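You operate a simulated robot arm through the tools that you are given. There is no shell and no other tool.

You are at the controls of a simulated robot arm. One attempt, no reset.

TASK
Cool the mould: heat off, dial to 90, fan on till under 40 C, then set it on the mat.
Fine: Stop the fan when it is cool; the other moulds stay.

It is judged by the outcome, as a careful person would: the job done as asked, and still so three seconds after it is handed in. It fails if anything else is knocked over, pushed out of place, dropped, spilled or broken.

THE ROBOT
A 7-joint arm with a two-finger parallel gripper, fixed in place. Base frame: the origin is at the foot of the arm, x ahead of it, y to its left, z up; the work surface is at about z = 0. Lengths are in m, angles in degrees, forces in N, time in s.
With the tool pointing down near the work surface it reaches from about 0.24 to 0.62 m from the base axis. Its first joint turns from -66.0 to 66.0 degrees. Payload 2.6 kg.
The tool frame sits at the grasp point between the pads (the TCP): z along the fingers, y along the line on which they close. The tips reach 0.03 m beyond it. The gripper opens to 0.094 m. The fingers are 0.028 m wide and 0.01 m thick; the gripper's body (0.05 by 0.096 m) begins 0.055 m behind the TCP.
Orientation is told as [roll, pitch, yaw] about the base's x, y, z axes, in that order, counted from this pose: with the fingers straight down and closing along the base's y, the tool's x points along the base's -x, its y along +y and its z along -z.

THE INTERFACE
- The arm moves only by the tool jog_arm. Its arguments are lists of equal length, an entry for each row: "offset": the shift along the base's x, y, z in m, a list of three; "delta_rot": the turn, a rotation vector about the base's x, y, z in degrees, a list of three; "jaw": the closure, from 0 (fully open) to 1 (shut). In form: {"offset": [[x, y, z], ...], "delta_rot": [[ax, ay, az], ...], "jaw": [jaw, ...]}. A call has 1 to 20 rows; each row is the pose to reach, as a shift and turn from the pose commanded when the call began. Rows are played at 5 a second. More than 0.05 m and 8.6 degrees between two rows, or a gripper value outside its range, and nothing of the call is played. A pose out of reach is approached as far as the arm can. The call stops where the force on the tool passes 40 N (or 10 N more than at its start, if that is more) or the arm is blocked; 0.2 s more then pass. Each finger travels about 0.072 m/s and halts on what it meets, pressing with about 21 N; the grip force reading is that of the motor and also rises with nothing between the fingers. The clock runs only during rows and for 0.2 s after the last one: add rows that repeat a pose to give the fingers time. The reply holds the time, the measured pose of the TCP, the force on the tool along the base axes, the opening and the grip force, in the units named above and with some noise, with the torque about the TCP (base axes, N m) and any sound that the robot's microphone picked up.
- Cameras (640 x 400 px; columns grow to the right, rows downward): "scene" is fixed at [0.0381, 0.4281, 0.5836]; the picture's right is [-0.77, -0.64, 0.00], its down [-0.25, 0.30, -0.92] and it looks along [0.59, -0.71, -0.39] (base axes); focal length 358 px, centre (320, 200). "wrist" rides on the gripper at [0.076, 0.014, -0.102] in the tool frame; the picture's right is [-0.18, 0.98, 0.00], its down [-0.75, -0.14, -0.64] and it looks along [-0.63, -0.12, 0.77] (tool axes); focal length 243 px, centre (320, 200). There is no depth. A picture from a camera that has moved, and an enlarged one, comes with that camera's place and axes in the base frame and with its lens.
- capture(camera): a new picture of that camera. It takes no simulated time.
- close_up(camera, box): a new picture of the part [left, top, right, bottom] of that camera's present view, enlarged. It takes no simulated time.
- job_done(): hands the job in; it is judged then, once.

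Nothing tells you positions but the pictures and the camera data. Unless the task says otherwise, let go and move clear before handing in.

The tools are called by a JSON object that holds its "fn" and its "kwargs". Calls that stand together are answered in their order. jog_arm: Moves the arm, as the interface text tells. Its arguments: {"type":"object","properties":{"offset":{"type":"array"},"delta_rot":{"type":"array"},"jaw":{"type":"array"}},"required":["offset","delta_rot","jaw"]} The other tools are called the same way: capture (camera) takes a picture; close_up (camera, box) takes an enlarged picture of a part of a camera's view; job_done () hands the job in.

At the start:

```text
clock: 0.0
ee_pos: [0.4069, -0.1282, 0.3563]
tcp_rot: [0.0, 0.1, 0.0]
contact_force: [-0.1, 0.9, 0.2]
ft_torque: [-0.01, 0.03, -0.01]
gripper_width: 0.0942
grip_force: 0.1
```

scene: 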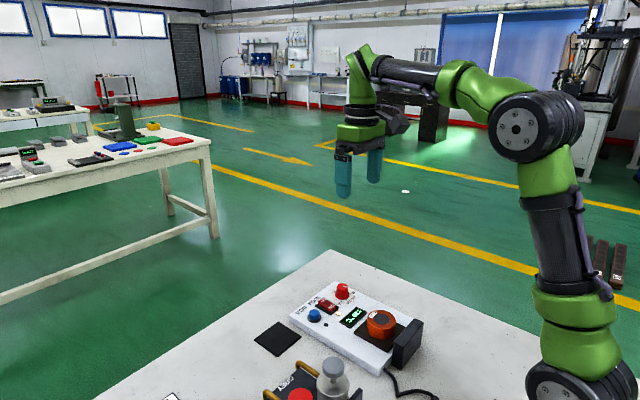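
wrist: 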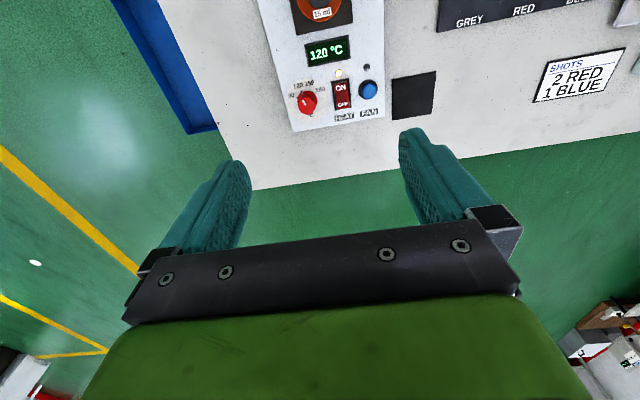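

I see a control unit with a red dial, a red heat rocker switch, a blue fan button, a display reading 120 °C and an orange mould on a hot plate, with a black mat beside it. I'll take closer pictures before moving.

{"fn": "close_up", "kwargs": {"camera": "scene", "box": [240, 260, 440, 400]}}

{"fn": "close_up", "kwargs": {"camera": "wrist", "box": [240, 0, 480, 150]}}

{"fn": "capture", "kwargs": {"camera": "scene"}}

```text
2.86 times, centred on (340, 330) of scene
camera zoom: at [0.0381, 0.4281, 0.5836], right [-0.77, -0.64, 0.0], down [-0.25, 0.3, -0.92], along [0.59, -0.71, -0.39], focal length 1024 px, centre (263, -171)
```

zoom: 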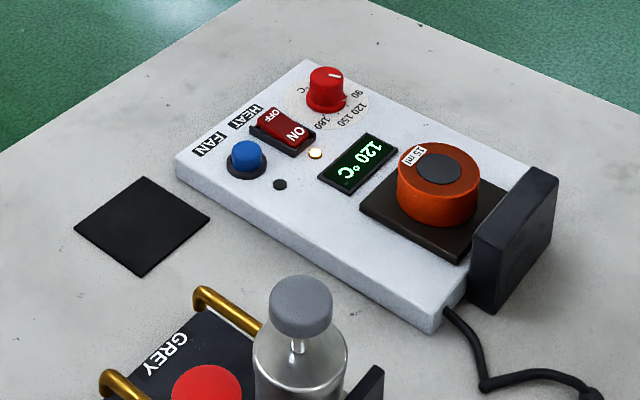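

```text
2.67 times, centred on (360, 75) of wrist
camera zoom: at [0.3296, -0.1166, 0.4582], right [0.18, 0.98, 0.0], down [0.75, -0.14, 0.64], along [0.63, -0.12, -0.77], focal length 647 px, centre (213, 533)
```

zoom: 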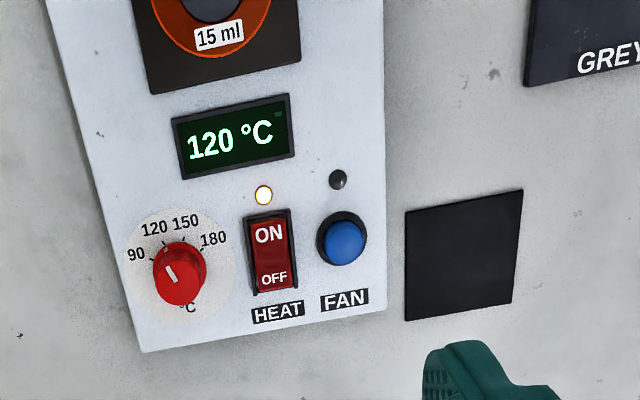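

```text
taken
```

scene: 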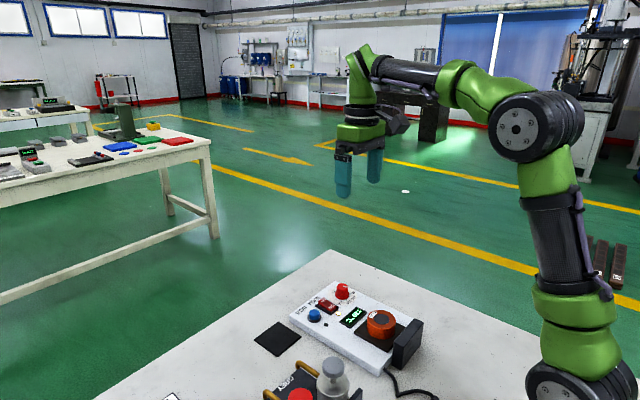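

The unit's top seems to be about 0.02–0.03 m high, with its controls near x≈0.43–0.46, y≈-0.16 to -0.07. I'll pull the arm back to see the whole table, including the other moulds.

{"fn": "jog_arm", "kwargs": {"offset": [[-0.04, 0, 0.01], [-0.08, 0, 0.02], [-0.12, 0.0, 0.03], [-0.12, 0.0, 0.03]], "delta_rot": [[0, 0, 0], [0, 0, 0], [0, 0, 0], [0, 0, 0]], "jaw": [0, 0, 0, 0]}}

{"fn": "capture", "kwargs": {"camera": "wrist"}}

{"fn": "capture", "kwargs": {"camera": "scene"}}

```text
clock: 1.0
ee_pos: [0.2849, -0.1272, 0.3869]
tcp_rot: [0.1, 0.1, 0.1]
contact_force: [0.6, -0.2, 0.4]
ft_torque: [0.02, 0.0, 0.0]
gripper_width: 0.0942
grip_force: 0.2
```

```text
taken
camera wrist: at [0.2082, -0.1158, 0.4896], right [0.18, 0.98, 0.0], down [0.75, -0.14, 0.64], along [0.63, -0.12, -0.77], focal length 243 px, centre (320, 200)
```

wrist: 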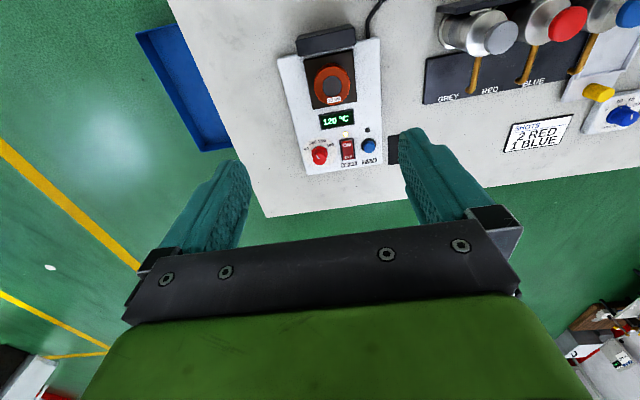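

```text
taken
```

scene: 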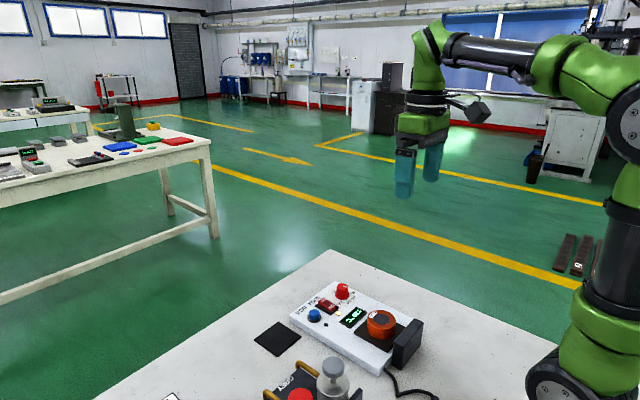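

The unit is fully in view. I'll swing left to check what else sits on the table, staying high.

{"fn": "jog_arm", "kwargs": {"offset": [[0, 0.045, 0.0], [0, 0.09, 0.0], [0, 0.135, 0.0], [0, 0.18, 0.0], [0, 0.225, 0.0], [0, 0.27, 0.0], [0, 0.27, 0.0]], "delta_rot": [[0, 0, 0], [0, 0, 0], [0, 0, 0], [0, 0, 0], [0, 0, 0], [0, 0, 0], [0, 0, 0]], "jaw": [0, 0, 0, 0, 0, 0, 0]}}

{"fn": "capture", "kwargs": {"camera": "wrist"}}

```text
clock: 2.6
ee_pos: [0.2869, 0.1394, 0.3833]
tcp_rot: [0.0, 0.0, 0.0]
contact_force: [-0.6, -0.1, -0.2]
ft_torque: [-0.01, -0.01, -0.01]
gripper_width: 0.094
grip_force: 0.0
```

```text
taken
camera wrist: at [0.2098, 0.1518, 0.4868], right [0.18, 0.98, 0.0], down [0.75, -0.14, 0.64], along [0.63, -0.12, -0.77], focal length 243 px, centre (320, 200)
```

wrist: 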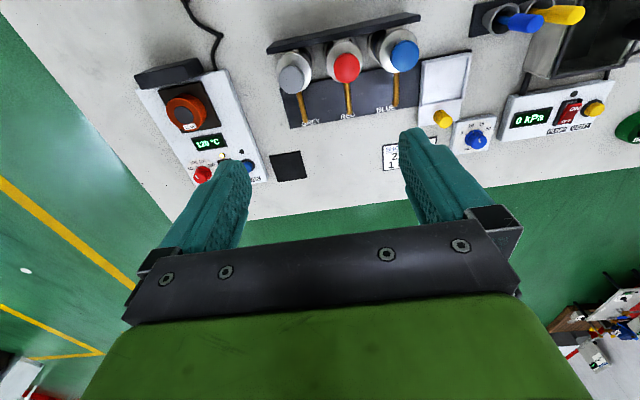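

No other moulds are in the unit's immediate area; the neighbours are the plunger rack and other instruments on the left. I'll go back over the unit and lower down for an accurate look.

{"fn": "jog_arm", "kwargs": {"offset": [[0, -0.045, 0.0], [0, -0.09, 0.0], [0, -0.135, 0.0], [0, -0.18, -0.02], [0, -0.22, -0.05], [0, -0.24, -0.09], [0, -0.24, -0.12], [0, -0.24, -0.12]], "delta_rot": [[0, 0, 0], [0, 0, 0], [0, 0, 0], [0, 0, 0], [0, 0, 0], [0, 0, 0], [0, 0, 0], [0, 0, 0]], "jaw": [0, 0, 0, 0, 0, 0, 0, 0]}}

{"fn": "capture", "kwargs": {"camera": "wrist"}}

{"fn": "close_up", "kwargs": {"camera": "wrist", "box": [240, 0, 440, 160]}}

```text
clock: 4.4
ee_pos: [0.2851, -0.1006, 0.2655]
tcp_rot: [0.0, 0.1, 0.0]
contact_force: [0.3, 0.3, -0.1]
ft_torque: [-0.02, -0.02, -0.02]
gripper_width: 0.0939
grip_force: 0.0
```

```text
taken
camera wrist: at [0.2097, -0.088, 0.3675], right [0.18, 0.98, 0.0], down [0.75, -0.14, 0.64], along [0.63, -0.12, -0.77], focal length 243 px, centre (320, 200)
```

wrist: 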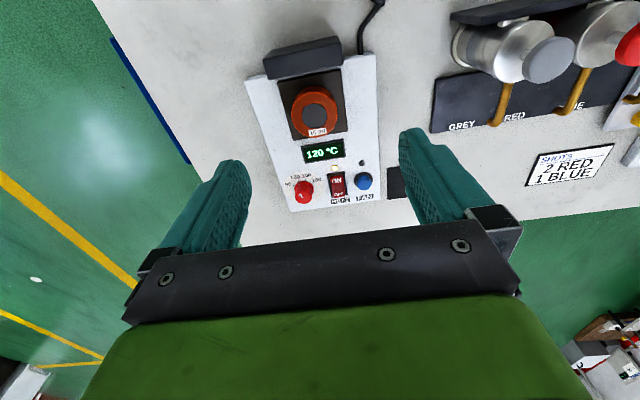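

```text
2.50 times, centred on (340, 80) of wrist
camera zoom: at [0.2097, -0.088, 0.3675], right [0.18, 0.98, 0.0], down [0.75, -0.14, 0.64], along [0.63, -0.12, -0.77], focal length 606 px, centre (270, 500)
```

zoom: 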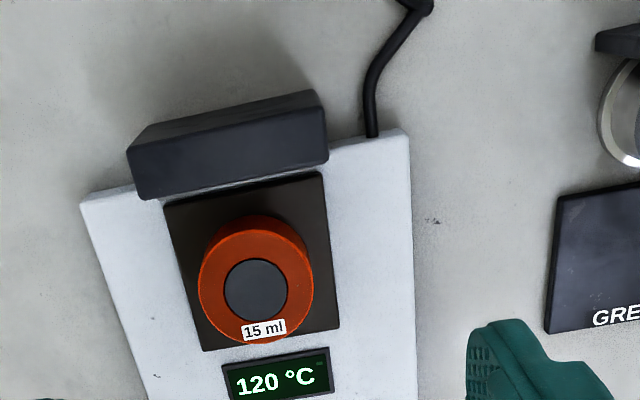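

{"fn": "close_up", "kwargs": {"camera": "wrist", "box": [260, 130, 400, 218]}}

{"fn": "close_up", "kwargs": {"camera": "scene", "box": [285, 270, 385, 335]}}

{"fn": "close_up", "kwargs": {"camera": "scene", "box": [350, 295, 440, 380]}}

```text
4.55 times, centred on (330, 174) of wrist
camera zoom: at [0.2097, -0.088, 0.3675], right [0.18, 0.98, 0.0], down [0.75, -0.14, 0.64], along [0.63, -0.12, -0.77], focal length 1103 px, centre (274, 318)
```

zoom: 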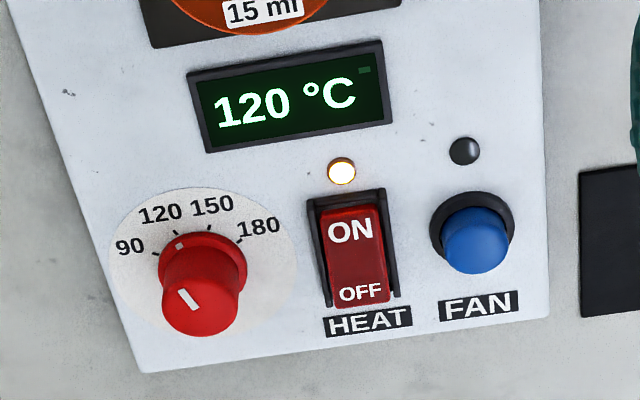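

```text
6.15 times, centred on (335, 302) of scene
camera zoom: at [0.0381, 0.4281, 0.5836], right [-0.77, -0.64, 0.0], down [-0.25, 0.3, -0.92], along [0.59, -0.71, -0.39], focal length 2205 px, centre (228, -431)
```

zoom: 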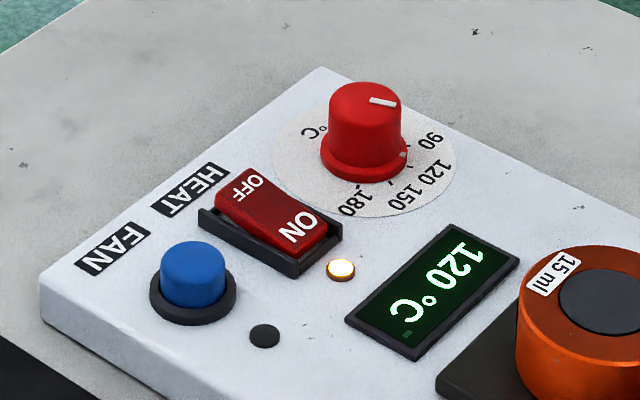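

```text
4.71 times, centred on (395, 338) of scene
camera zoom: at [0.0381, 0.4281, 0.5836], right [-0.77, -0.64, 0.0], down [-0.25, 0.3, -0.92], along [0.59, -0.71, -0.39], focal length 1686 px, centre (-33, -447)
```

zoom: 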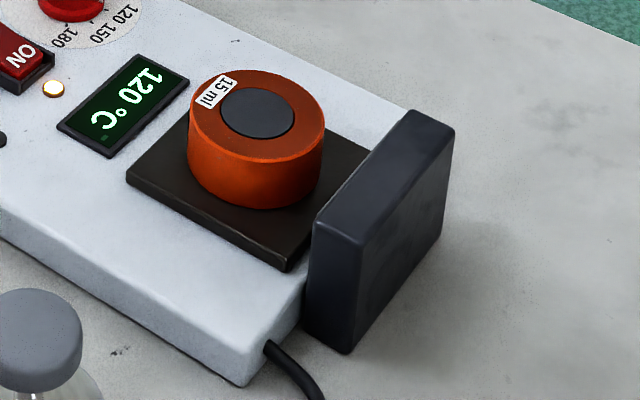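

The dial points at 120, the heat lamp is lit, and I take the dial at about (0.457, -0.161), the rocker's OFF end near (0.48, -0.103) and the fan button at (0.460, -0.058). I'll zoom in on the dial to measure the tick angles.

{"fn": "close_up", "kwargs": {"camera": "wrist", "box": [276, 164, 332, 210]}}

{"fn": "close_up", "kwargs": {"camera": "scene", "box": [325, 278, 365, 308]}}

{"fn": "close_up", "kwargs": {"camera": "scene", "box": [300, 295, 350, 330]}}

```text
8.70 times, centred on (304, 187) of wrist
camera zoom: at [0.2097, -0.088, 0.3675], right [0.18, 0.98, 0.0], down [0.75, -0.14, 0.64], along [0.63, -0.12, -0.77], focal length 2110 px, centre (459, 313)
```

zoom: 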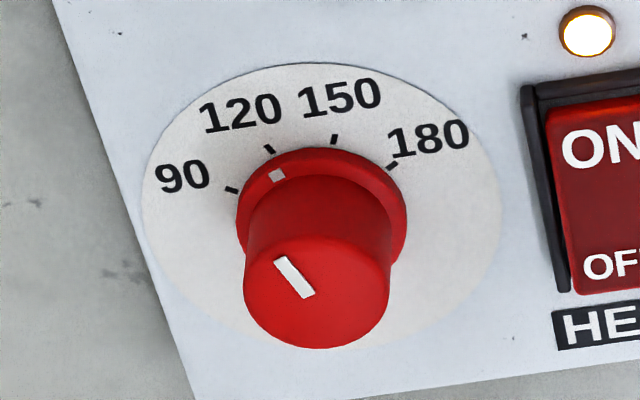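

```text
13.33 times, centred on (345, 293) of scene
camera zoom: at [0.0381, 0.4281, 0.5836], right [-0.77, -0.64, 0.0], down [-0.25, 0.3, -0.92], along [0.59, -0.71, -0.39], focal length 4777 px, centre (-13, -1040)
```

zoom: 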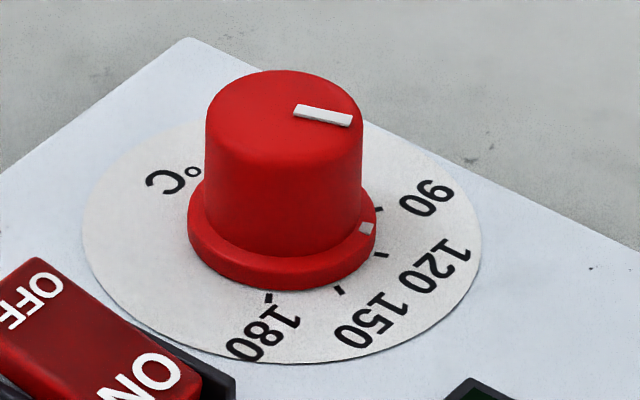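

```text
11.43 times, centred on (325, 312) of scene
camera zoom: at [0.0381, 0.4281, 0.5836], right [-0.77, -0.64, 0.0], down [-0.25, 0.3, -0.92], along [0.59, -0.71, -0.39], focal length 4094 px, centre (263, -1086)
```

zoom: 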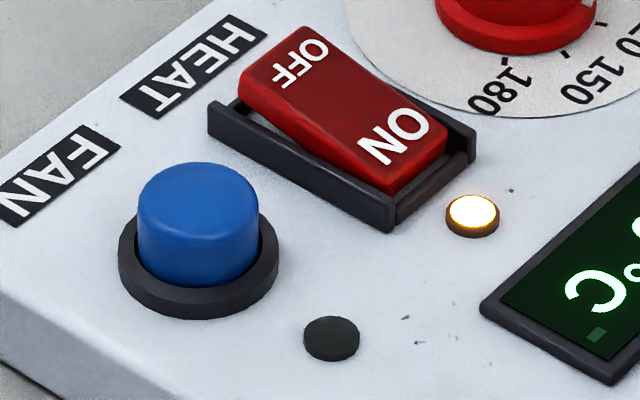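

The ticks sit 40° apart, with 120 at 20° and 90 at 60° from the -x direction, around a dial centre near (0.462, -0.163). Heat comes first: I'll close the fingers and hover over the rocker's OFF end to check alignment.

{"fn": "jog_arm", "kwargs": {"offset": [[0.04, 0, -0.02], [0.08, 0, -0.04], [0.12, 0, -0.06], [0.16, 0, -0.08], [0.2, -0.002, -0.11], [0.2, -0.002, -0.145], [0.2, -0.002, -0.145], [0.2, -0.002, -0.145]], "delta_rot": [[0, 0, 0], [0, 0, 0], [0, 0, 0], [0, 0, 0], [0, 0, 0], [0, 0, 0], [0, 0, 0], [0, 0, 0]], "jaw": [1, 1, 1, 1, 1, 1, 1, 1]}}

{"fn": "capture", "kwargs": {"camera": "wrist"}}

{"fn": "close_up", "kwargs": {"camera": "scene", "box": [270, 220, 430, 340]}}

```text
clock: 6.2
ee_pos: [0.4867, -0.1, 0.1183]
tcp_rot: [0.0, 0.0, 0.0]
contact_force: [-0.3, -0.3, 0.3]
ft_torque: [-0.02, 0.01, -0.02]
gripper_width: 0.0
grip_force: 20.6
```

```text
taken
camera wrist: at [0.4099, -0.0877, 0.221], right [0.18, 0.98, 0.0], down [0.75, -0.14, 0.64], along [0.63, -0.12, -0.77], focal length 243 px, centre (320, 200)
```

wrist: 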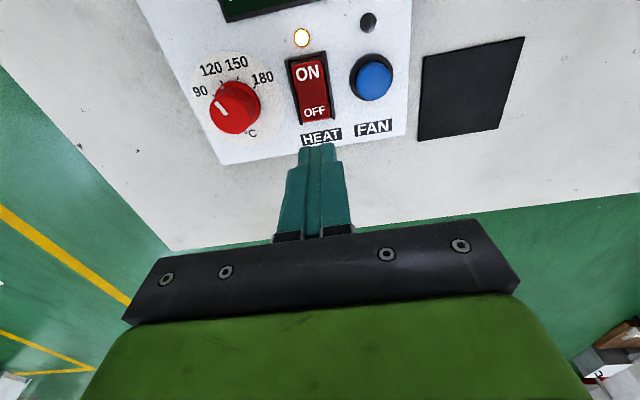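

```text
3.33 times, centred on (350, 280) of scene
camera zoom: at [0.0381, 0.4281, 0.5836], right [-0.77, -0.64, 0.0], down [-0.25, 0.3, -0.92], along [0.59, -0.71, -0.39], focal length 1194 px, centre (220, -67)
```

zoom: 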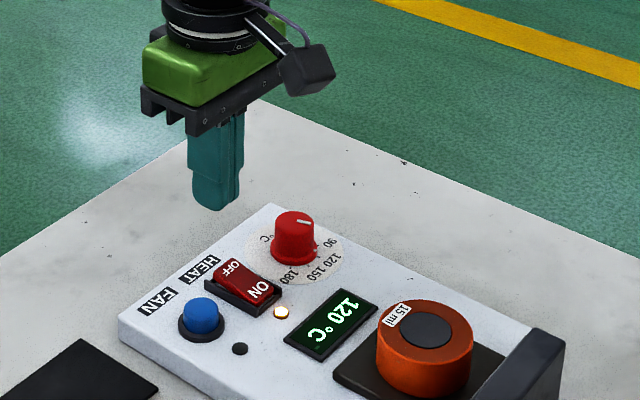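

The fingers are in line with the rocker, needing about 4 mm in -y. I'll descend in small steps onto the OFF end.

{"fn": "jog_arm", "kwargs": {"offset": [[-0.003, -0.004, -0.015], [-0.003, -0.004, -0.03], [-0.003, -0.004, -0.04], [-0.003, -0.004, -0.044], [-0.003, -0.004, -0.047], [-0.003, -0.004, -0.05], [-0.003, -0.004, -0.052], [-0.003, -0.004, -0.054]], "delta_rot": [[0, 0, 0], [0, 0, 0], [0, 0, 0], [0, 0, 0], [0, 0, 0], [0, 0, 0], [0, 0, 0], [0, 0, 0]], "jaw": [1, 1, 1, 1, 1, 1, 1, 1]}}

{"fn": "close_up", "kwargs": {"camera": "scene", "box": [280, 250, 400, 340]}}

{"fn": "capture", "kwargs": {"camera": "wrist"}}

```text
clock: 8.0
ee_pos: [0.4834, -0.1055, 0.0662]
tcp_rot: [0.0, -0.1, 0.0]
contact_force: [1.1, -0.3, 1.0]
ft_torque: [-0.02, -0.03, -0.02]
gripper_width: 0.0001
grip_force: 20.9
```

```text
4.44 times, centred on (340, 295) of scene
camera zoom: at [0.0381, 0.4281, 0.5836], right [-0.77, -0.64, 0.0], down [-0.25, 0.3, -0.92], along [0.59, -0.71, -0.39], focal length 1592 px, centre (231, -222)
```

zoom: 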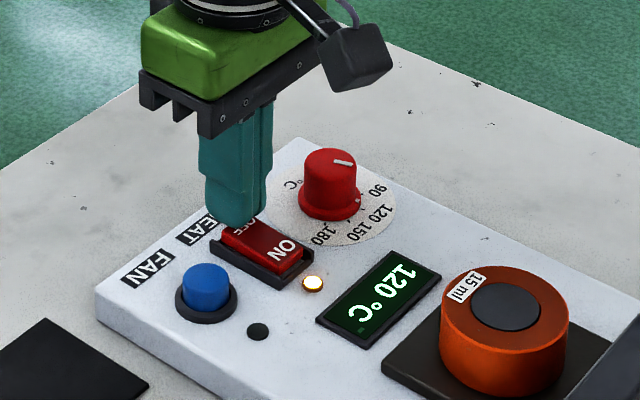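

```text
taken
camera wrist: at [0.4068, -0.0924, 0.169], right [0.18, 0.98, 0.0], down [0.75, -0.14, 0.64], along [0.63, -0.12, -0.77], focal length 243 px, centre (320, 200)
```

wrist: 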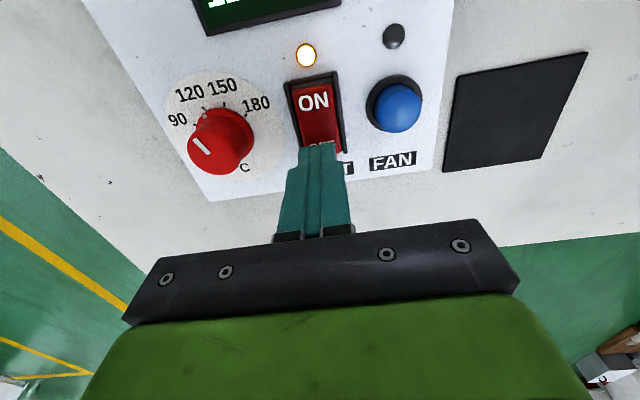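

The tips are just touching the raised OFF end. I'll press on in small steps.

{"fn": "jog_arm", "kwargs": {"offset": [[0, 0, -0.002], [0, 0, -0.004], [0, 0, -0.006], [0, 0, -0.008]], "delta_rot": [[0, 0, 0], [0, 0, 0], [0, 0, 0], [0, 0, 0]], "jaw": [1, 1, 1, 1]}}

{"fn": "close_up", "kwargs": {"camera": "scene", "box": [280, 250, 400, 340]}}

```text
clock: 9.0
ee_pos: [0.4856, -0.1056, 0.0641]
tcp_rot: [0.1, -0.4, -0.1]
contact_force: [0.0, 0.0, 1.4]
ft_torque: [-0.01, 0.06, 0.01]
gripper_width: 0.0001
grip_force: 20.6
stopped in row 4: the force on the tool passed its limit at 53 N (the readings are from after the stop); the commanded pose is now the measured one
```

```text
4.44 times, centred on (340, 295) of scene
camera zoom: at [0.0381, 0.4281, 0.5836], right [-0.77, -0.64, 0.0], down [-0.25, 0.3, -0.92], along [0.59, -0.71, -0.39], focal length 1592 px, centre (231, -222)
```

zoom: 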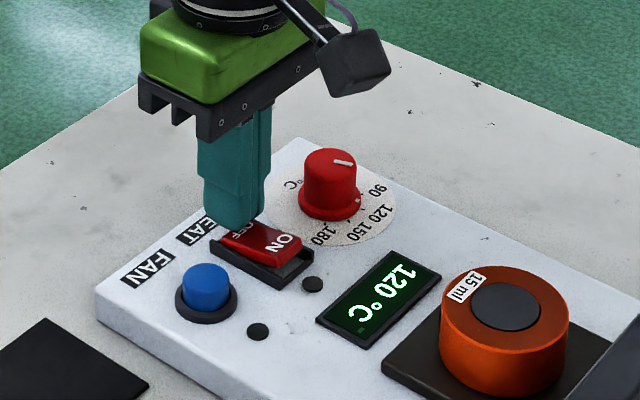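

The lamp went out and the rocker flipped to OFF, so heat is off. Next I'll lift and move over the dial with the fingers partly open.

{"fn": "jog_arm", "kwargs": {"offset": [[0, 0, 0.03], [0, 0, 0.06], [-0.012, -0.03, 0.06], [-0.023, -0.057, 0.06], [-0.023, -0.057, 0.06], [-0.023, -0.057, 0.06]], "delta_rot": [[0, 0, 0], [0, 0, 0], [0, 0, 0], [0, 0, 0], [0, 0, 0], [0, 0, 0]], "jaw": [1, 0.7, 0.45, 0.45, 0.45, 0.45]}}

{"fn": "capture", "kwargs": {"camera": "wrist"}}

{"fn": "close_up", "kwargs": {"camera": "wrist", "box": [240, 40, 400, 150]}}

{"fn": "close_up", "kwargs": {"camera": "scene", "box": [285, 250, 405, 340]}}

```text
clock: 10.4
ee_pos: [0.4625, -0.1647, 0.1224]
tcp_rot: [0.0, -0.5, -0.1]
contact_force: [0.0, 0.1, 0.6]
ft_torque: [-0.02, 0.0, -0.02]
gripper_width: 0.0516
grip_force: 0.2
```

```text
taken
camera wrist: at [0.3839, -0.1518, 0.2246], right [0.19, 0.98, 0.0], down [0.75, -0.14, 0.65], along [0.64, -0.12, -0.76], focal length 243 px, centre (320, 200)
```

wrist: 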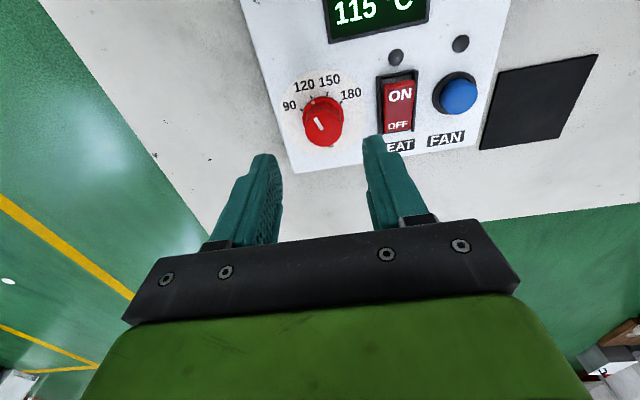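

```text
3.64 times, centred on (320, 95) of wrist
camera zoom: at [0.3839, -0.1518, 0.2246], right [0.19, 0.98, 0.0], down [0.75, -0.14, 0.65], along [0.64, -0.12, -0.76], focal length 882 px, centre (320, 582)
```

zoom: 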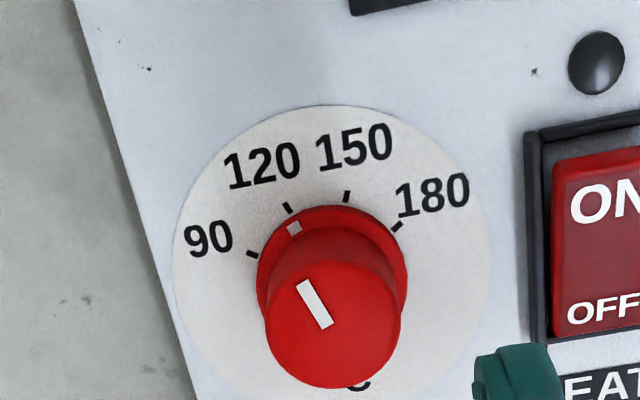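

```text
4.44 times, centred on (345, 295) of scene
camera zoom: at [0.0381, 0.4281, 0.5836], right [-0.77, -0.64, 0.0], down [-0.25, 0.3, -0.92], along [0.59, -0.71, -0.39], focal length 1592 px, centre (209, -222)
```

zoom: 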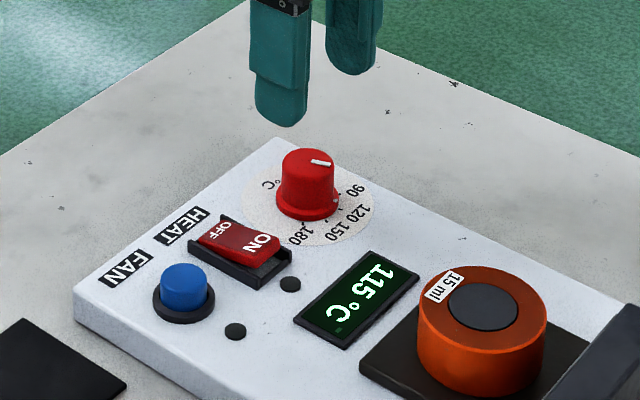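

Display now reads 115 °C and falling; the dial's pointer sits at 20° (120), so it needs +40° about z to reach 90. I'll descend around the knob.

{"fn": "jog_arm", "kwargs": {"offset": [[-0.001, 0.0017, -0.02], [-0.001, 0.0017, -0.04], [-0.001, 0.0017, -0.05], [-0.001, 0.0017, -0.058], [-0.001, 0.0017, -0.058]], "delta_rot": [[0, 0.5, 0.1], [0, 0.5, 0.1], [0, 0.5, 0.1], [0, 0.5, 0.1], [0, 0.5, 0.1]], "jaw": [0.52, 0.52, 0.52, 0.52, 0.52]}}

{"fn": "capture", "kwargs": {"camera": "wrist"}}

{"fn": "close_up", "kwargs": {"camera": "scene", "box": [285, 230, 405, 320]}}

```text
clock: 11.6
ee_pos: [0.461, -0.1605, 0.0659]
tcp_rot: [0.0, 0.2, 0.0]
contact_force: [0.0, -1.1, -0.7]
ft_torque: [-0.04, 0.01, 0.01]
gripper_width: 0.045
grip_force: 0.0
```

```text
taken
camera wrist: at [0.3842, -0.1485, 0.1673], right [0.18, 0.98, 0.0], down [0.75, -0.14, 0.64], along [0.63, -0.12, -0.77], focal length 243 px, centre (320, 200)
```

wrist: 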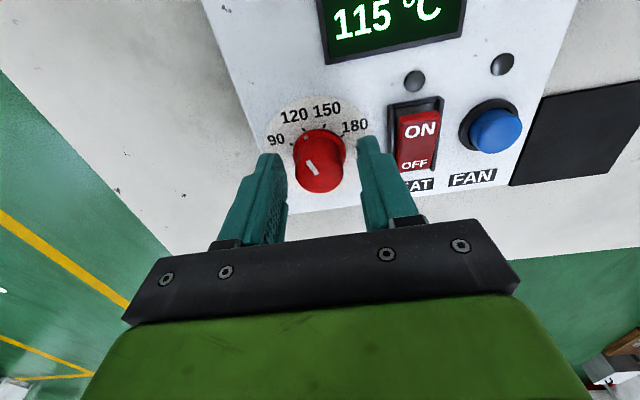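

```text
4.44 times, centred on (345, 275) of scene
camera zoom: at [0.0381, 0.4281, 0.5836], right [-0.77, -0.64, 0.0], down [-0.25, 0.3, -0.92], along [0.59, -0.71, -0.39], focal length 1592 px, centre (209, -133)
```

zoom: 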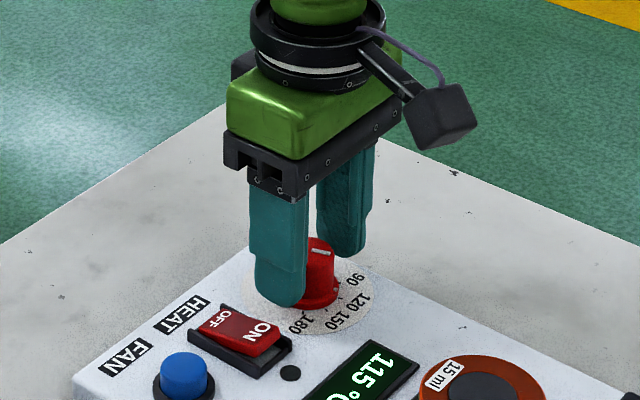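

The fingers straddle the knob, slightly off in y. I'll shift 2 mm, go 2.5 mm lower and close on it.

{"fn": "jog_arm", "kwargs": {"offset": [[0, -0.002, -0.0025], [0, -0.002, -0.0025], [0, -0.002, -0.0025], [0, -0.002, -0.0025], [0, -0.002, -0.0025]], "delta_rot": [[0, 0, 0], [0, 0, 0], [0, 0, 0], [0, 0, 0], [0, 0, 0]], "jaw": [0.52, 0.6, 0.7, 0.8, 0.8]}}

```text
clock: 12.8
ee_pos: [0.4601, -0.1623, 0.0635]
tcp_rot: [0.0, 0.0, 0.1]
contact_force: [-1.2, 6.1, 1.8]
ft_torque: [-0.24, -0.01, 0.03]
gripper_width: 0.0285
grip_force: 44.6
```

The knob is gripped (width 0.0285). I'll now turn +40° about z in five steps.

{"fn": "jog_arm", "kwargs": {"offset": [[0, 0.0005, 0], [0, 0.001, 0], [0, 0.001, 0], [0, 0.001, 0], [0, 0.001, 0], [0, 0.001, 0], [0, 0.001, 0]], "delta_rot": [[0, 0, 7], [0, 0, 14], [0, 0, 21], [0, 0, 28], [0, 0, 35], [0, 0, 40], [0, 0, 40]], "jaw": [0.8, 0.8, 0.8, 0.8, 0.8, 0.8, 0.8]}}

{"fn": "capture", "kwargs": {"camera": "wrist"}}

{"fn": "close_up", "kwargs": {"camera": "scene", "box": [315, 270, 375, 315]}}

```text
clock: 14.4
ee_pos: [0.4612, -0.1638, 0.0622]
tcp_rot: [-0.3, 0.0, 40.0]
contact_force: [10.8, -12.0, -7.8]
ft_torque: [0.22, -0.01, -0.05]
gripper_width: 0.0284
grip_force: 45.2
```

```text
taken
camera wrist: at [0.3933, -0.203, 0.1651], right [-0.49, 0.87, -0.01], down [0.67, 0.38, 0.64], along [0.56, 0.31, -0.77], focal length 243 px, centre (320, 200)
```

wrist: 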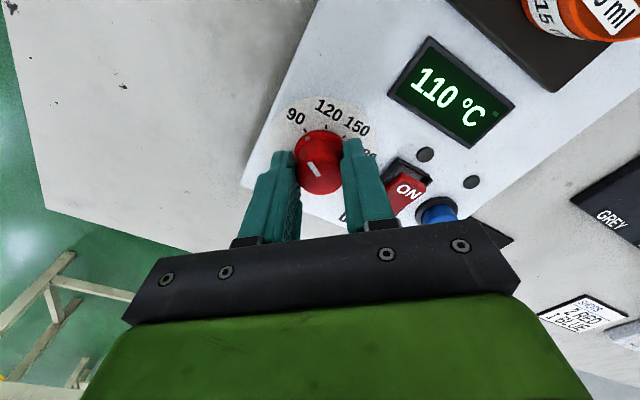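

```text
8.89 times, centred on (345, 292) of scene
camera zoom: at [0.0382, 0.428, 0.5836], right [-0.77, -0.64, 0.0], down [-0.25, 0.3, -0.92], along [0.59, -0.71, -0.39], focal length 3184 px, centre (98, -622)
```

zoom: 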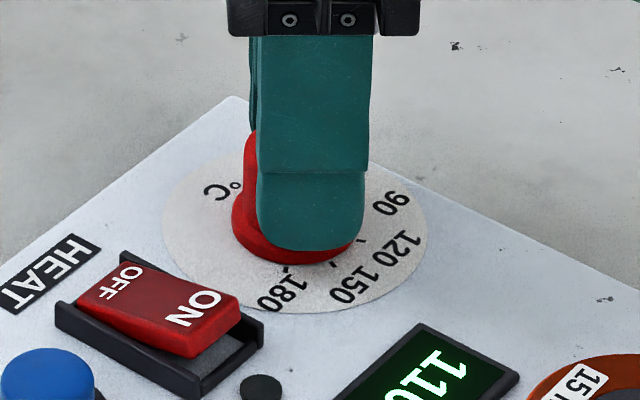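

The knob turned with the gripper. I'll open, lift and check the pointer.

{"fn": "jog_arm", "kwargs": {"offset": [[0, 0, 0], [0, 0, 0], [0, 0, 0], [0, 0, 0.02], [0, 0, 0.05], [0, 0, 0.06], [0, 0, 0.06]], "delta_rot": [[0, 0, 0], [0, 0, 0], [0, 0, 0], [0, 0, 0], [0, 0, 0], [0, 0, 0], [0, 0, 0]], "jaw": [0.6, 0.52, 0.52, 0.52, 0.52, 0.52, 0.52]}}

{"fn": "close_up", "kwargs": {"camera": "wrist", "box": [240, 50, 400, 150]}}

{"fn": "close_up", "kwargs": {"camera": "scene", "box": [315, 270, 375, 315]}}

```text
clock: 16.0
ee_pos: [0.4628, -0.1619, 0.1221]
tcp_rot: [-0.1, 0.1, 40.0]
contact_force: [-0.4, 0.0, -0.5]
ft_torque: [-0.02, 0.04, -0.04]
gripper_width: 0.0452
grip_force: 0.0
```

```text
4.00 times, centred on (320, 100) of wrist
camera zoom: at [0.3942, -0.2015, 0.2242], right [-0.49, 0.87, 0.0], down [0.67, 0.38, 0.64], along [0.56, 0.31, -0.77], focal length 970 px, centre (320, 600)
```

zoom: 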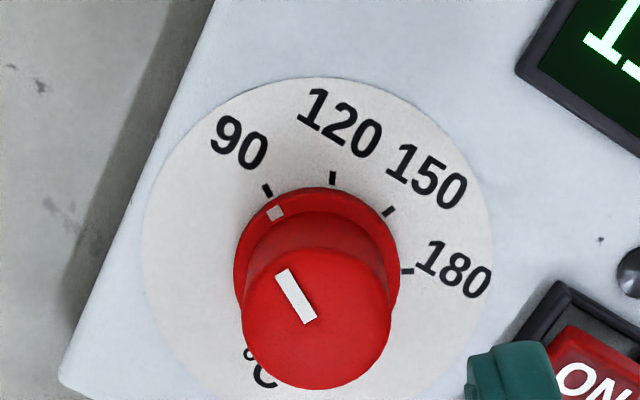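

```text
8.89 times, centred on (345, 292) of scene
camera zoom: at [0.0381, 0.4281, 0.5836], right [-0.77, -0.64, 0.0], down [-0.25, 0.3, -0.92], along [0.59, -0.71, -0.39], focal length 3184 px, centre (98, -622)
```

zoom: 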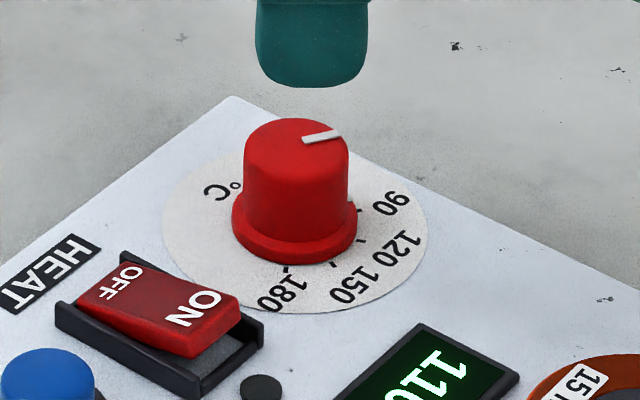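

The pointer now measures about 60°, i.e. on the 90 tick. Next I'll swing to the fan button near (0.461, -0.058) with the fingers closed and yaw back to 0.

{"fn": "jog_arm", "kwargs": {"offset": [[0, 0.02, 0], [0, 0.04, 0], [-0.001, 0.06, 0], [-0.002, 0.08, 0], [-0.002, 0.104, 0], [-0.002, 0.104, 0], [-0.002, 0.104, 0]], "delta_rot": [[0, 0, -8], [0, 0, -16], [0, 0, -24], [0, 0, -32], [0, 0, -40], [0, 0, -40], [0, 0, -40]], "jaw": [0.6, 0.8, 1, 1, 1, 1, 1]}}

{"fn": "capture", "kwargs": {"camera": "wrist"}}

{"fn": "close_up", "kwargs": {"camera": "wrist", "box": [200, 0, 440, 160]}}

```text
clock: 17.6
ee_pos: [0.4582, -0.0574, 0.1223]
tcp_rot: [0.0, 0.1, 0.1]
contact_force: [0.1, 0.5, -0.1]
ft_torque: [0.03, 0.01, 0.01]
gripper_width: 0.0001
grip_force: 20.6
```

```text
taken
camera wrist: at [0.3837, -0.045, 0.2246], right [0.18, 0.98, 0.0], down [0.75, -0.14, 0.64], along [0.63, -0.12, -0.77], focal length 243 px, centre (320, 200)
```

wrist: 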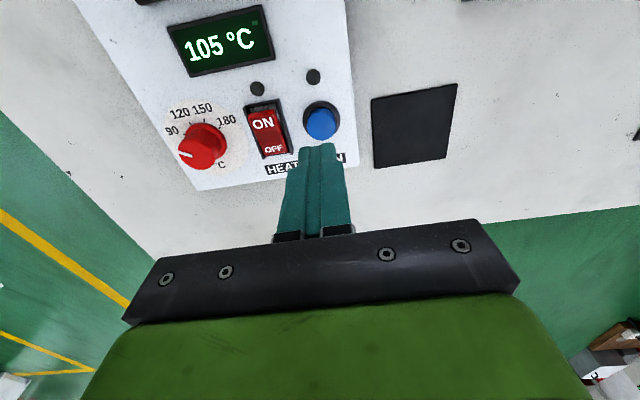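

```text
2.50 times, centred on (320, 80) of wrist
camera zoom: at [0.3837, -0.045, 0.2246], right [0.18, 0.98, 0.0], down [0.75, -0.14, 0.64], along [0.63, -0.12, -0.77], focal length 606 px, centre (320, 500)
```

zoom: 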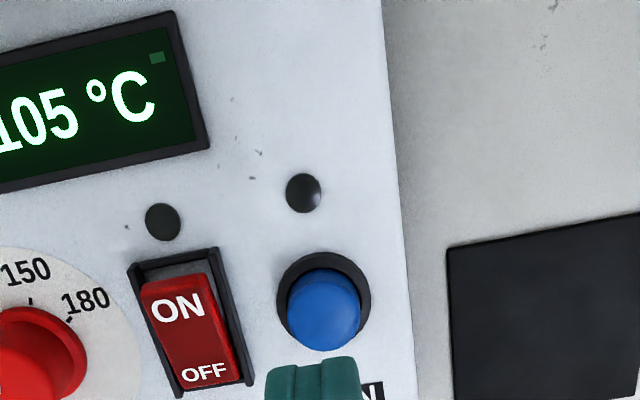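

The button is centred at (0.462, -0.058), 3 mm ahead of the tips. I'll descend to just above it, then press in small steps.

{"fn": "jog_arm", "kwargs": {"offset": [[0.003, -0.0005, -0.02], [0.003, -0.0005, -0.04], [0.003, -0.0005, -0.048], [0.003, -0.0005, -0.051], [0.003, -0.0005, -0.053], [0.003, -0.0005, -0.055], [0.003, -0.0005, -0.057]], "delta_rot": [[0, 0, 0], [0, 0, 0], [0, 0, 0], [0, 0, 0], [0, 0, 0], [0, 0, 0], [0, 0, 0]], "jaw": [1, 1, 1, 1, 1, 1, 1]}}

{"fn": "close_up", "kwargs": {"camera": "scene", "box": [280, 250, 400, 340]}}

{"fn": "capture", "kwargs": {"camera": "wrist"}}

```text
clock: 19.2
ee_pos: [0.4622, -0.0569, 0.066]
tcp_rot: [0.0, 0.0, 0.0]
contact_force: [-1.1, 0.7, 2.3]
ft_torque: [0.04, 0.03, 0.0]
gripper_width: 0.0
grip_force: 21.1
heard: click
```

```text
4.44 times, centred on (340, 295) of scene
camera zoom: at [0.0381, 0.4281, 0.5836], right [-0.77, -0.64, 0.0], down [-0.25, 0.3, -0.92], along [0.59, -0.71, -0.39], focal length 1592 px, centre (231, -222)
```

zoom: 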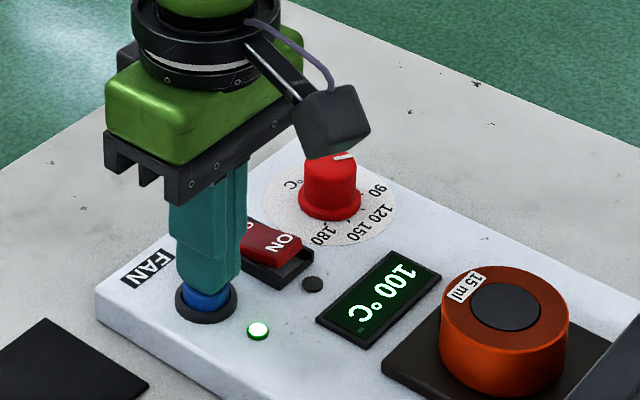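

```text
taken
camera wrist: at [0.3857, -0.0452, 0.1682], right [0.18, 0.98, 0.0], down [0.75, -0.14, 0.64], along [0.63, -0.12, -0.77], focal length 243 px, centre (320, 200)
```

wrist: 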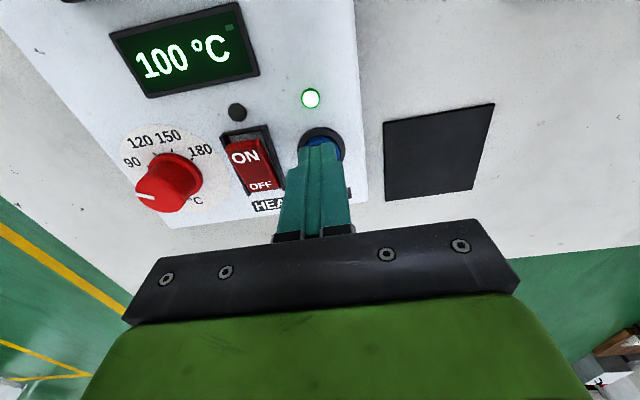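

A click, and the fan lamp is green. I'll lift off and watch whether the lamp stays on and the temperature falls.

{"fn": "jog_arm", "kwargs": {"offset": [[0, 0, 0.01], [0, 0, 0.03], [0, 0, 0.04], [0, 0, 0.04], [0, 0, 0.04]], "delta_rot": [[0, 0, 0], [0, 0, 0], [0, 0, 0], [0, 0, 0], [0, 0, 0]], "jaw": [1, 1, 1, 1, 1]}}

{"fn": "capture", "kwargs": {"camera": "wrist"}}

{"fn": "close_up", "kwargs": {"camera": "scene", "box": [280, 260, 440, 380]}}

```text
clock: 20.4
ee_pos: [0.4618, -0.0589, 0.1069]
tcp_rot: [0.0, 0.1, 0.1]
contact_force: [-0.1, -0.3, -0.5]
ft_torque: [0.0, 0.03, 0.0]
gripper_width: 0.0
grip_force: 20.9
```

```text
taken
camera wrist: at [0.3859, -0.046, 0.2089], right [0.18, 0.98, 0.0], down [0.75, -0.14, 0.64], along [0.63, -0.12, -0.77], focal length 243 px, centre (320, 200)
```

wrist: 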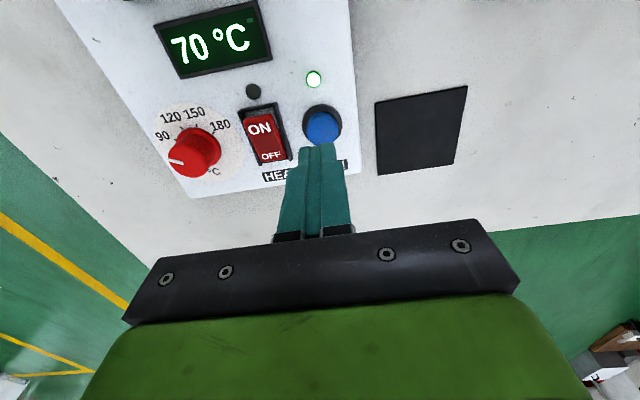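

```text
3.33 times, centred on (360, 320) of scene
camera zoom: at [0.0381, 0.4281, 0.5836], right [-0.77, -0.64, 0.0], down [-0.25, 0.3, -0.92], along [0.59, -0.71, -0.39], focal length 1194 px, centre (187, -200)
```

zoom: 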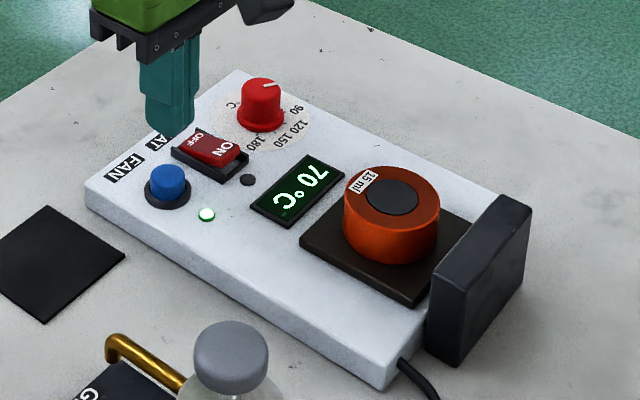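

The fan latched on and it's at 70 °C already. I'll wait two seconds and read again.

{"fn": "jog_arm", "kwargs": {"offset": [[0, 0, 0], [0, 0, 0], [0, 0, 0], [0, 0, 0], [0, 0, 0], [0, 0, 0], [0, 0, 0], [0, 0, 0]], "delta_rot": [[0, 0, 0], [0, 0, 0], [0, 0, 0], [0, 0, 0], [0, 0, 0], [0, 0, 0], [0, 0, 0], [0, 0, 0]], "jaw": [1, 1, 1, 1, 1, 1, 1, 1]}}

{"fn": "close_up", "kwargs": {"camera": "wrist", "box": [120, 0, 400, 200]}}

```text
clock: 22.2
ee_pos: [0.4633, -0.0584, 0.1052]
tcp_rot: [0.0, 0.1, 0.1]
contact_force: [-0.7, -0.1, 0.4]
ft_torque: [0.0, -0.01, 0.0]
gripper_width: 0.0
grip_force: 21.0
```

```text
2.00 times, centred on (260, 100) of wrist
camera zoom: at [0.3859, -0.046, 0.2088], right [0.18, 0.98, 0.0], down [0.75, -0.14, 0.64], along [0.63, -0.12, -0.77], focal length 485 px, centre (440, 400)
```

zoom: 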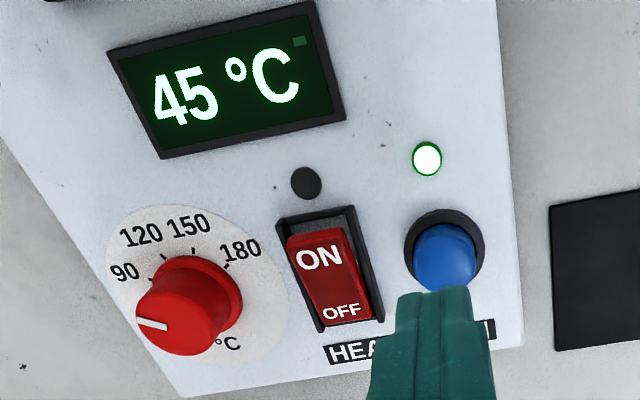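

It's at 45 °C. I'll wait another 1.6 s or so to get clearly under 40.

{"fn": "jog_arm", "kwargs": {"offset": [[0, 0, 0], [0, 0, 0], [0, 0, 0], [0, 0, 0], [0, 0, 0], [0, 0, 0], [0, 0, 0], [0, 0, 0]], "delta_rot": [[0, 0, 0], [0, 0, 0], [0, 0, 0], [0, 0, 0], [0, 0, 0], [0, 0, 0], [0, 0, 0], [0, 0, 0]], "jaw": [1, 1, 1, 1, 1, 1, 1, 1]}}

{"fn": "close_up", "kwargs": {"camera": "wrist", "box": [120, 0, 400, 200]}}

```text
clock: 24.0
ee_pos: [0.4619, -0.0578, 0.1065]
tcp_rot: [0.0, 0.2, 0.0]
contact_force: [-0.3, -1.0, -0.4]
ft_torque: [0.0, 0.02, 0.0]
gripper_width: 0.0001
grip_force: 21.0
```

```text
2.00 times, centred on (260, 100) of wrist
camera zoom: at [0.3859, -0.046, 0.2088], right [0.18, 0.98, 0.0], down [0.75, -0.14, 0.64], along [0.63, -0.12, -0.77], focal length 485 px, centre (440, 400)
```

zoom: 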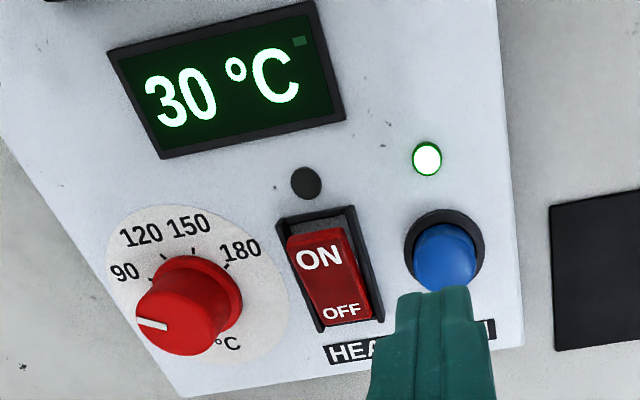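

It's 30 °C, well under 40. I'll press the fan button once more to stop the fan.

{"fn": "jog_arm", "kwargs": {"offset": [[0, 0, -0.02], [0, 0, -0.03], [0, 0, -0.034], [0, 0, -0.036], [0, 0, -0.038], [0, 0, -0.04]], "delta_rot": [[0, 0, 0], [0, 0, 0], [0, 0, 0], [0, 0, 0], [0, 0, 0], [0, 0, 0]], "jaw": [1, 1, 1, 1, 1, 1]}}

{"fn": "close_up", "kwargs": {"camera": "wrist", "box": [80, 0, 400, 220]}}

```text
clock: 25.4
ee_pos: [0.4614, -0.0591, 0.0649]
tcp_rot: [-0.1, 0.0, -0.1]
contact_force: [-0.3, 0.3, 2.0]
ft_torque: [0.0, -0.03, -0.03]
gripper_width: 0.0
grip_force: 21.3
```

```text
1.82 times, centred on (240, 110) of wrist
camera zoom: at [0.3859, -0.0458, 0.1685], right [0.18, 0.98, 0.0], down [0.75, -0.14, 0.64], along [0.63, -0.12, -0.77], focal length 441 px, centre (466, 364)
```

zoom: 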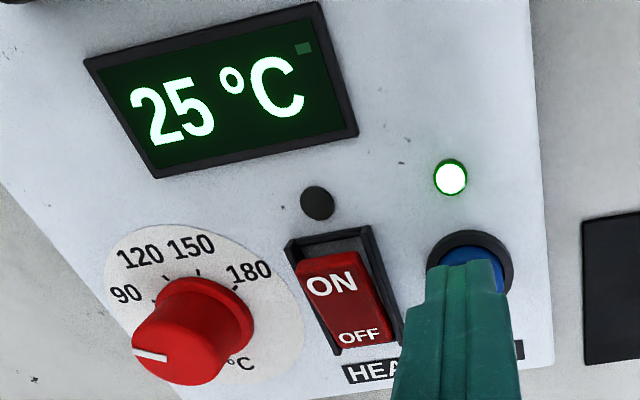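

No click yet and the lamp is still green. I'll press a little further in 1 mm steps.

{"fn": "jog_arm", "kwargs": {"offset": [[0, 0, -0.001], [0, 0, -0.002]], "delta_rot": [[0, 0, 0], [0, 0, 0]], "jaw": [1, 1]}}

{"fn": "close_up", "kwargs": {"camera": "wrist", "box": [80, 0, 400, 220]}}

```text
clock: 26.0
ee_pos: [0.4611, -0.0582, 0.065]
tcp_rot: [0.1, 0.0, 0.0]
contact_force: [-0.2, -0.7, 2.4]
ft_torque: [0.01, 0.02, 0.02]
gripper_width: 0.0
grip_force: 20.7
heard: click
```

```text
1.82 times, centred on (240, 110) of wrist
camera zoom: at [0.3862, -0.0456, 0.1669], right [0.18, 0.98, 0.0], down [0.76, -0.14, 0.64], along [0.63, -0.12, -0.77], focal length 441 px, centre (466, 364)
```

zoom: 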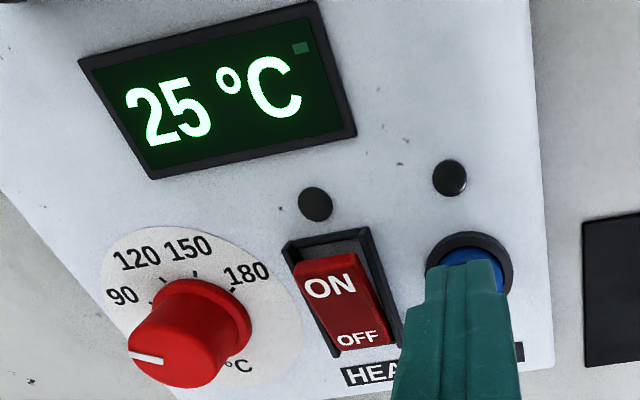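

Click, lamp off — the fan is stopped at 25 °C. I'll lift off and move over the mould near (0.320, -0.116) with the gripper open.

{"fn": "jog_arm", "kwargs": {"offset": [[0, 0, 0.03], [0, 0, 0.07], [-0.02, -0.01, 0.1], [-0.06, -0.025, 0.1], [-0.1, -0.042, 0.1], [-0.14, -0.058, 0.1], [-0.14, -0.058, 0.1], [-0.14, -0.058, 0.1]], "delta_rot": [[0, 0, 0], [0, 0, 0], [0, 0, 0], [0, 0, 0], [0, 0, 0], [0, 0, 0], [0, 0, 0], [0, 0, 0]], "jaw": [1, 1, 0.6, 0.3, 0, 0, 0, 0]}}

{"fn": "capture", "kwargs": {"camera": "wrist"}}

{"fn": "close_up", "kwargs": {"camera": "scene", "box": [240, 240, 440, 380]}}

```text
clock: 27.8
ee_pos: [0.3207, -0.1144, 0.1623]
tcp_rot: [0.0, 0.1, 0.0]
contact_force: [0.7, -0.2, -0.4]
ft_torque: [-0.01, -0.02, -0.02]
gripper_width: 0.0941
grip_force: 0.1
```

```text
taken
camera wrist: at [0.2445, -0.1035, 0.2646], right [0.18, 0.98, 0.0], down [0.75, -0.14, 0.64], along [0.63, -0.12, -0.77], focal length 243 px, centre (320, 200)
```

wrist: 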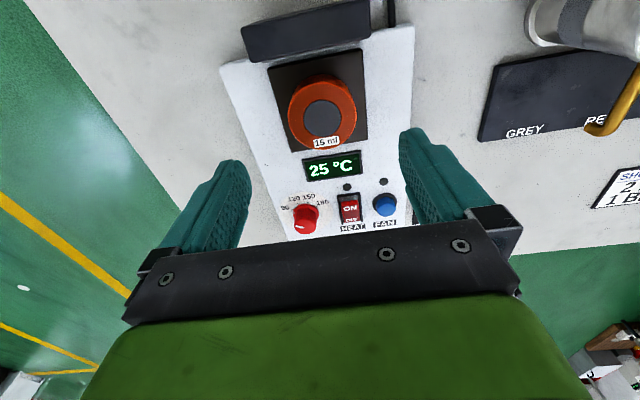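

```text
2.86 times, centred on (340, 310) of scene
camera zoom: at [0.0381, 0.4281, 0.5836], right [-0.77, -0.64, 0.0], down [-0.25, 0.3, -0.92], along [0.59, -0.71, -0.39], focal length 1024 px, centre (263, -114)
```

zoom: 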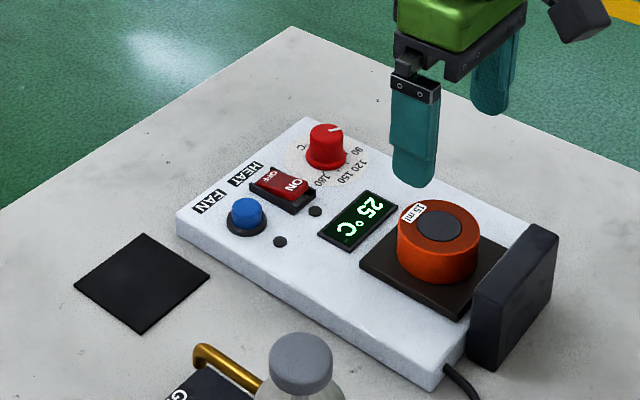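

{"fn": "close_up", "kwargs": {"camera": "wrist", "box": [240, 20, 420, 160]}}

{"fn": "close_up", "kwargs": {"camera": "scene", "box": [350, 295, 440, 365]}}

```text
2.86 times, centred on (330, 90) of wrist
camera zoom: at [0.2445, -0.1035, 0.2646], right [0.18, 0.98, 0.0], down [0.75, -0.14, 0.64], along [0.63, -0.12, -0.77], focal length 693 px, centre (291, 514)
```

zoom: 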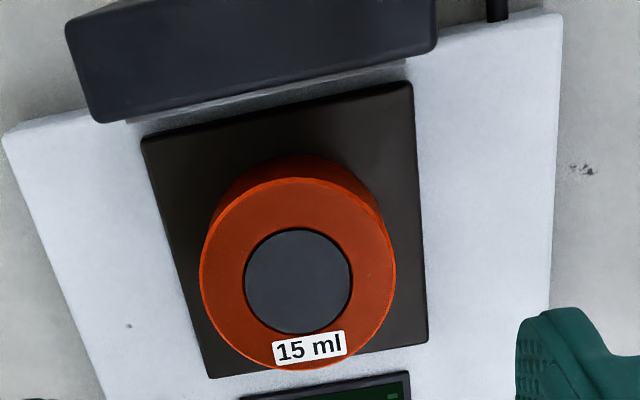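

```text
5.71 times, centred on (395, 330) of scene
camera zoom: at [0.0381, 0.4281, 0.5836], right [-0.77, -0.64, 0.0], down [-0.25, 0.3, -0.92], along [0.59, -0.71, -0.39], focal length 2047 px, centre (-109, -543)
```

zoom: 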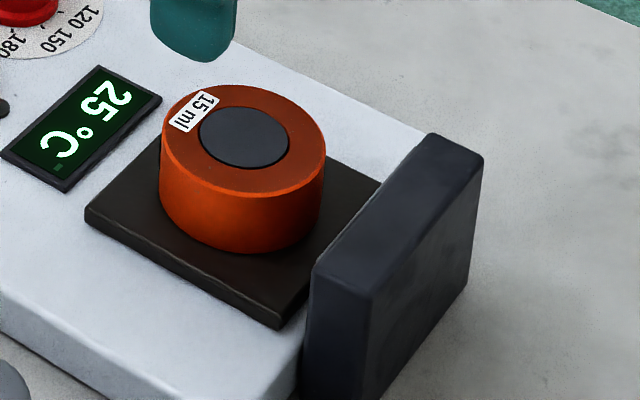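

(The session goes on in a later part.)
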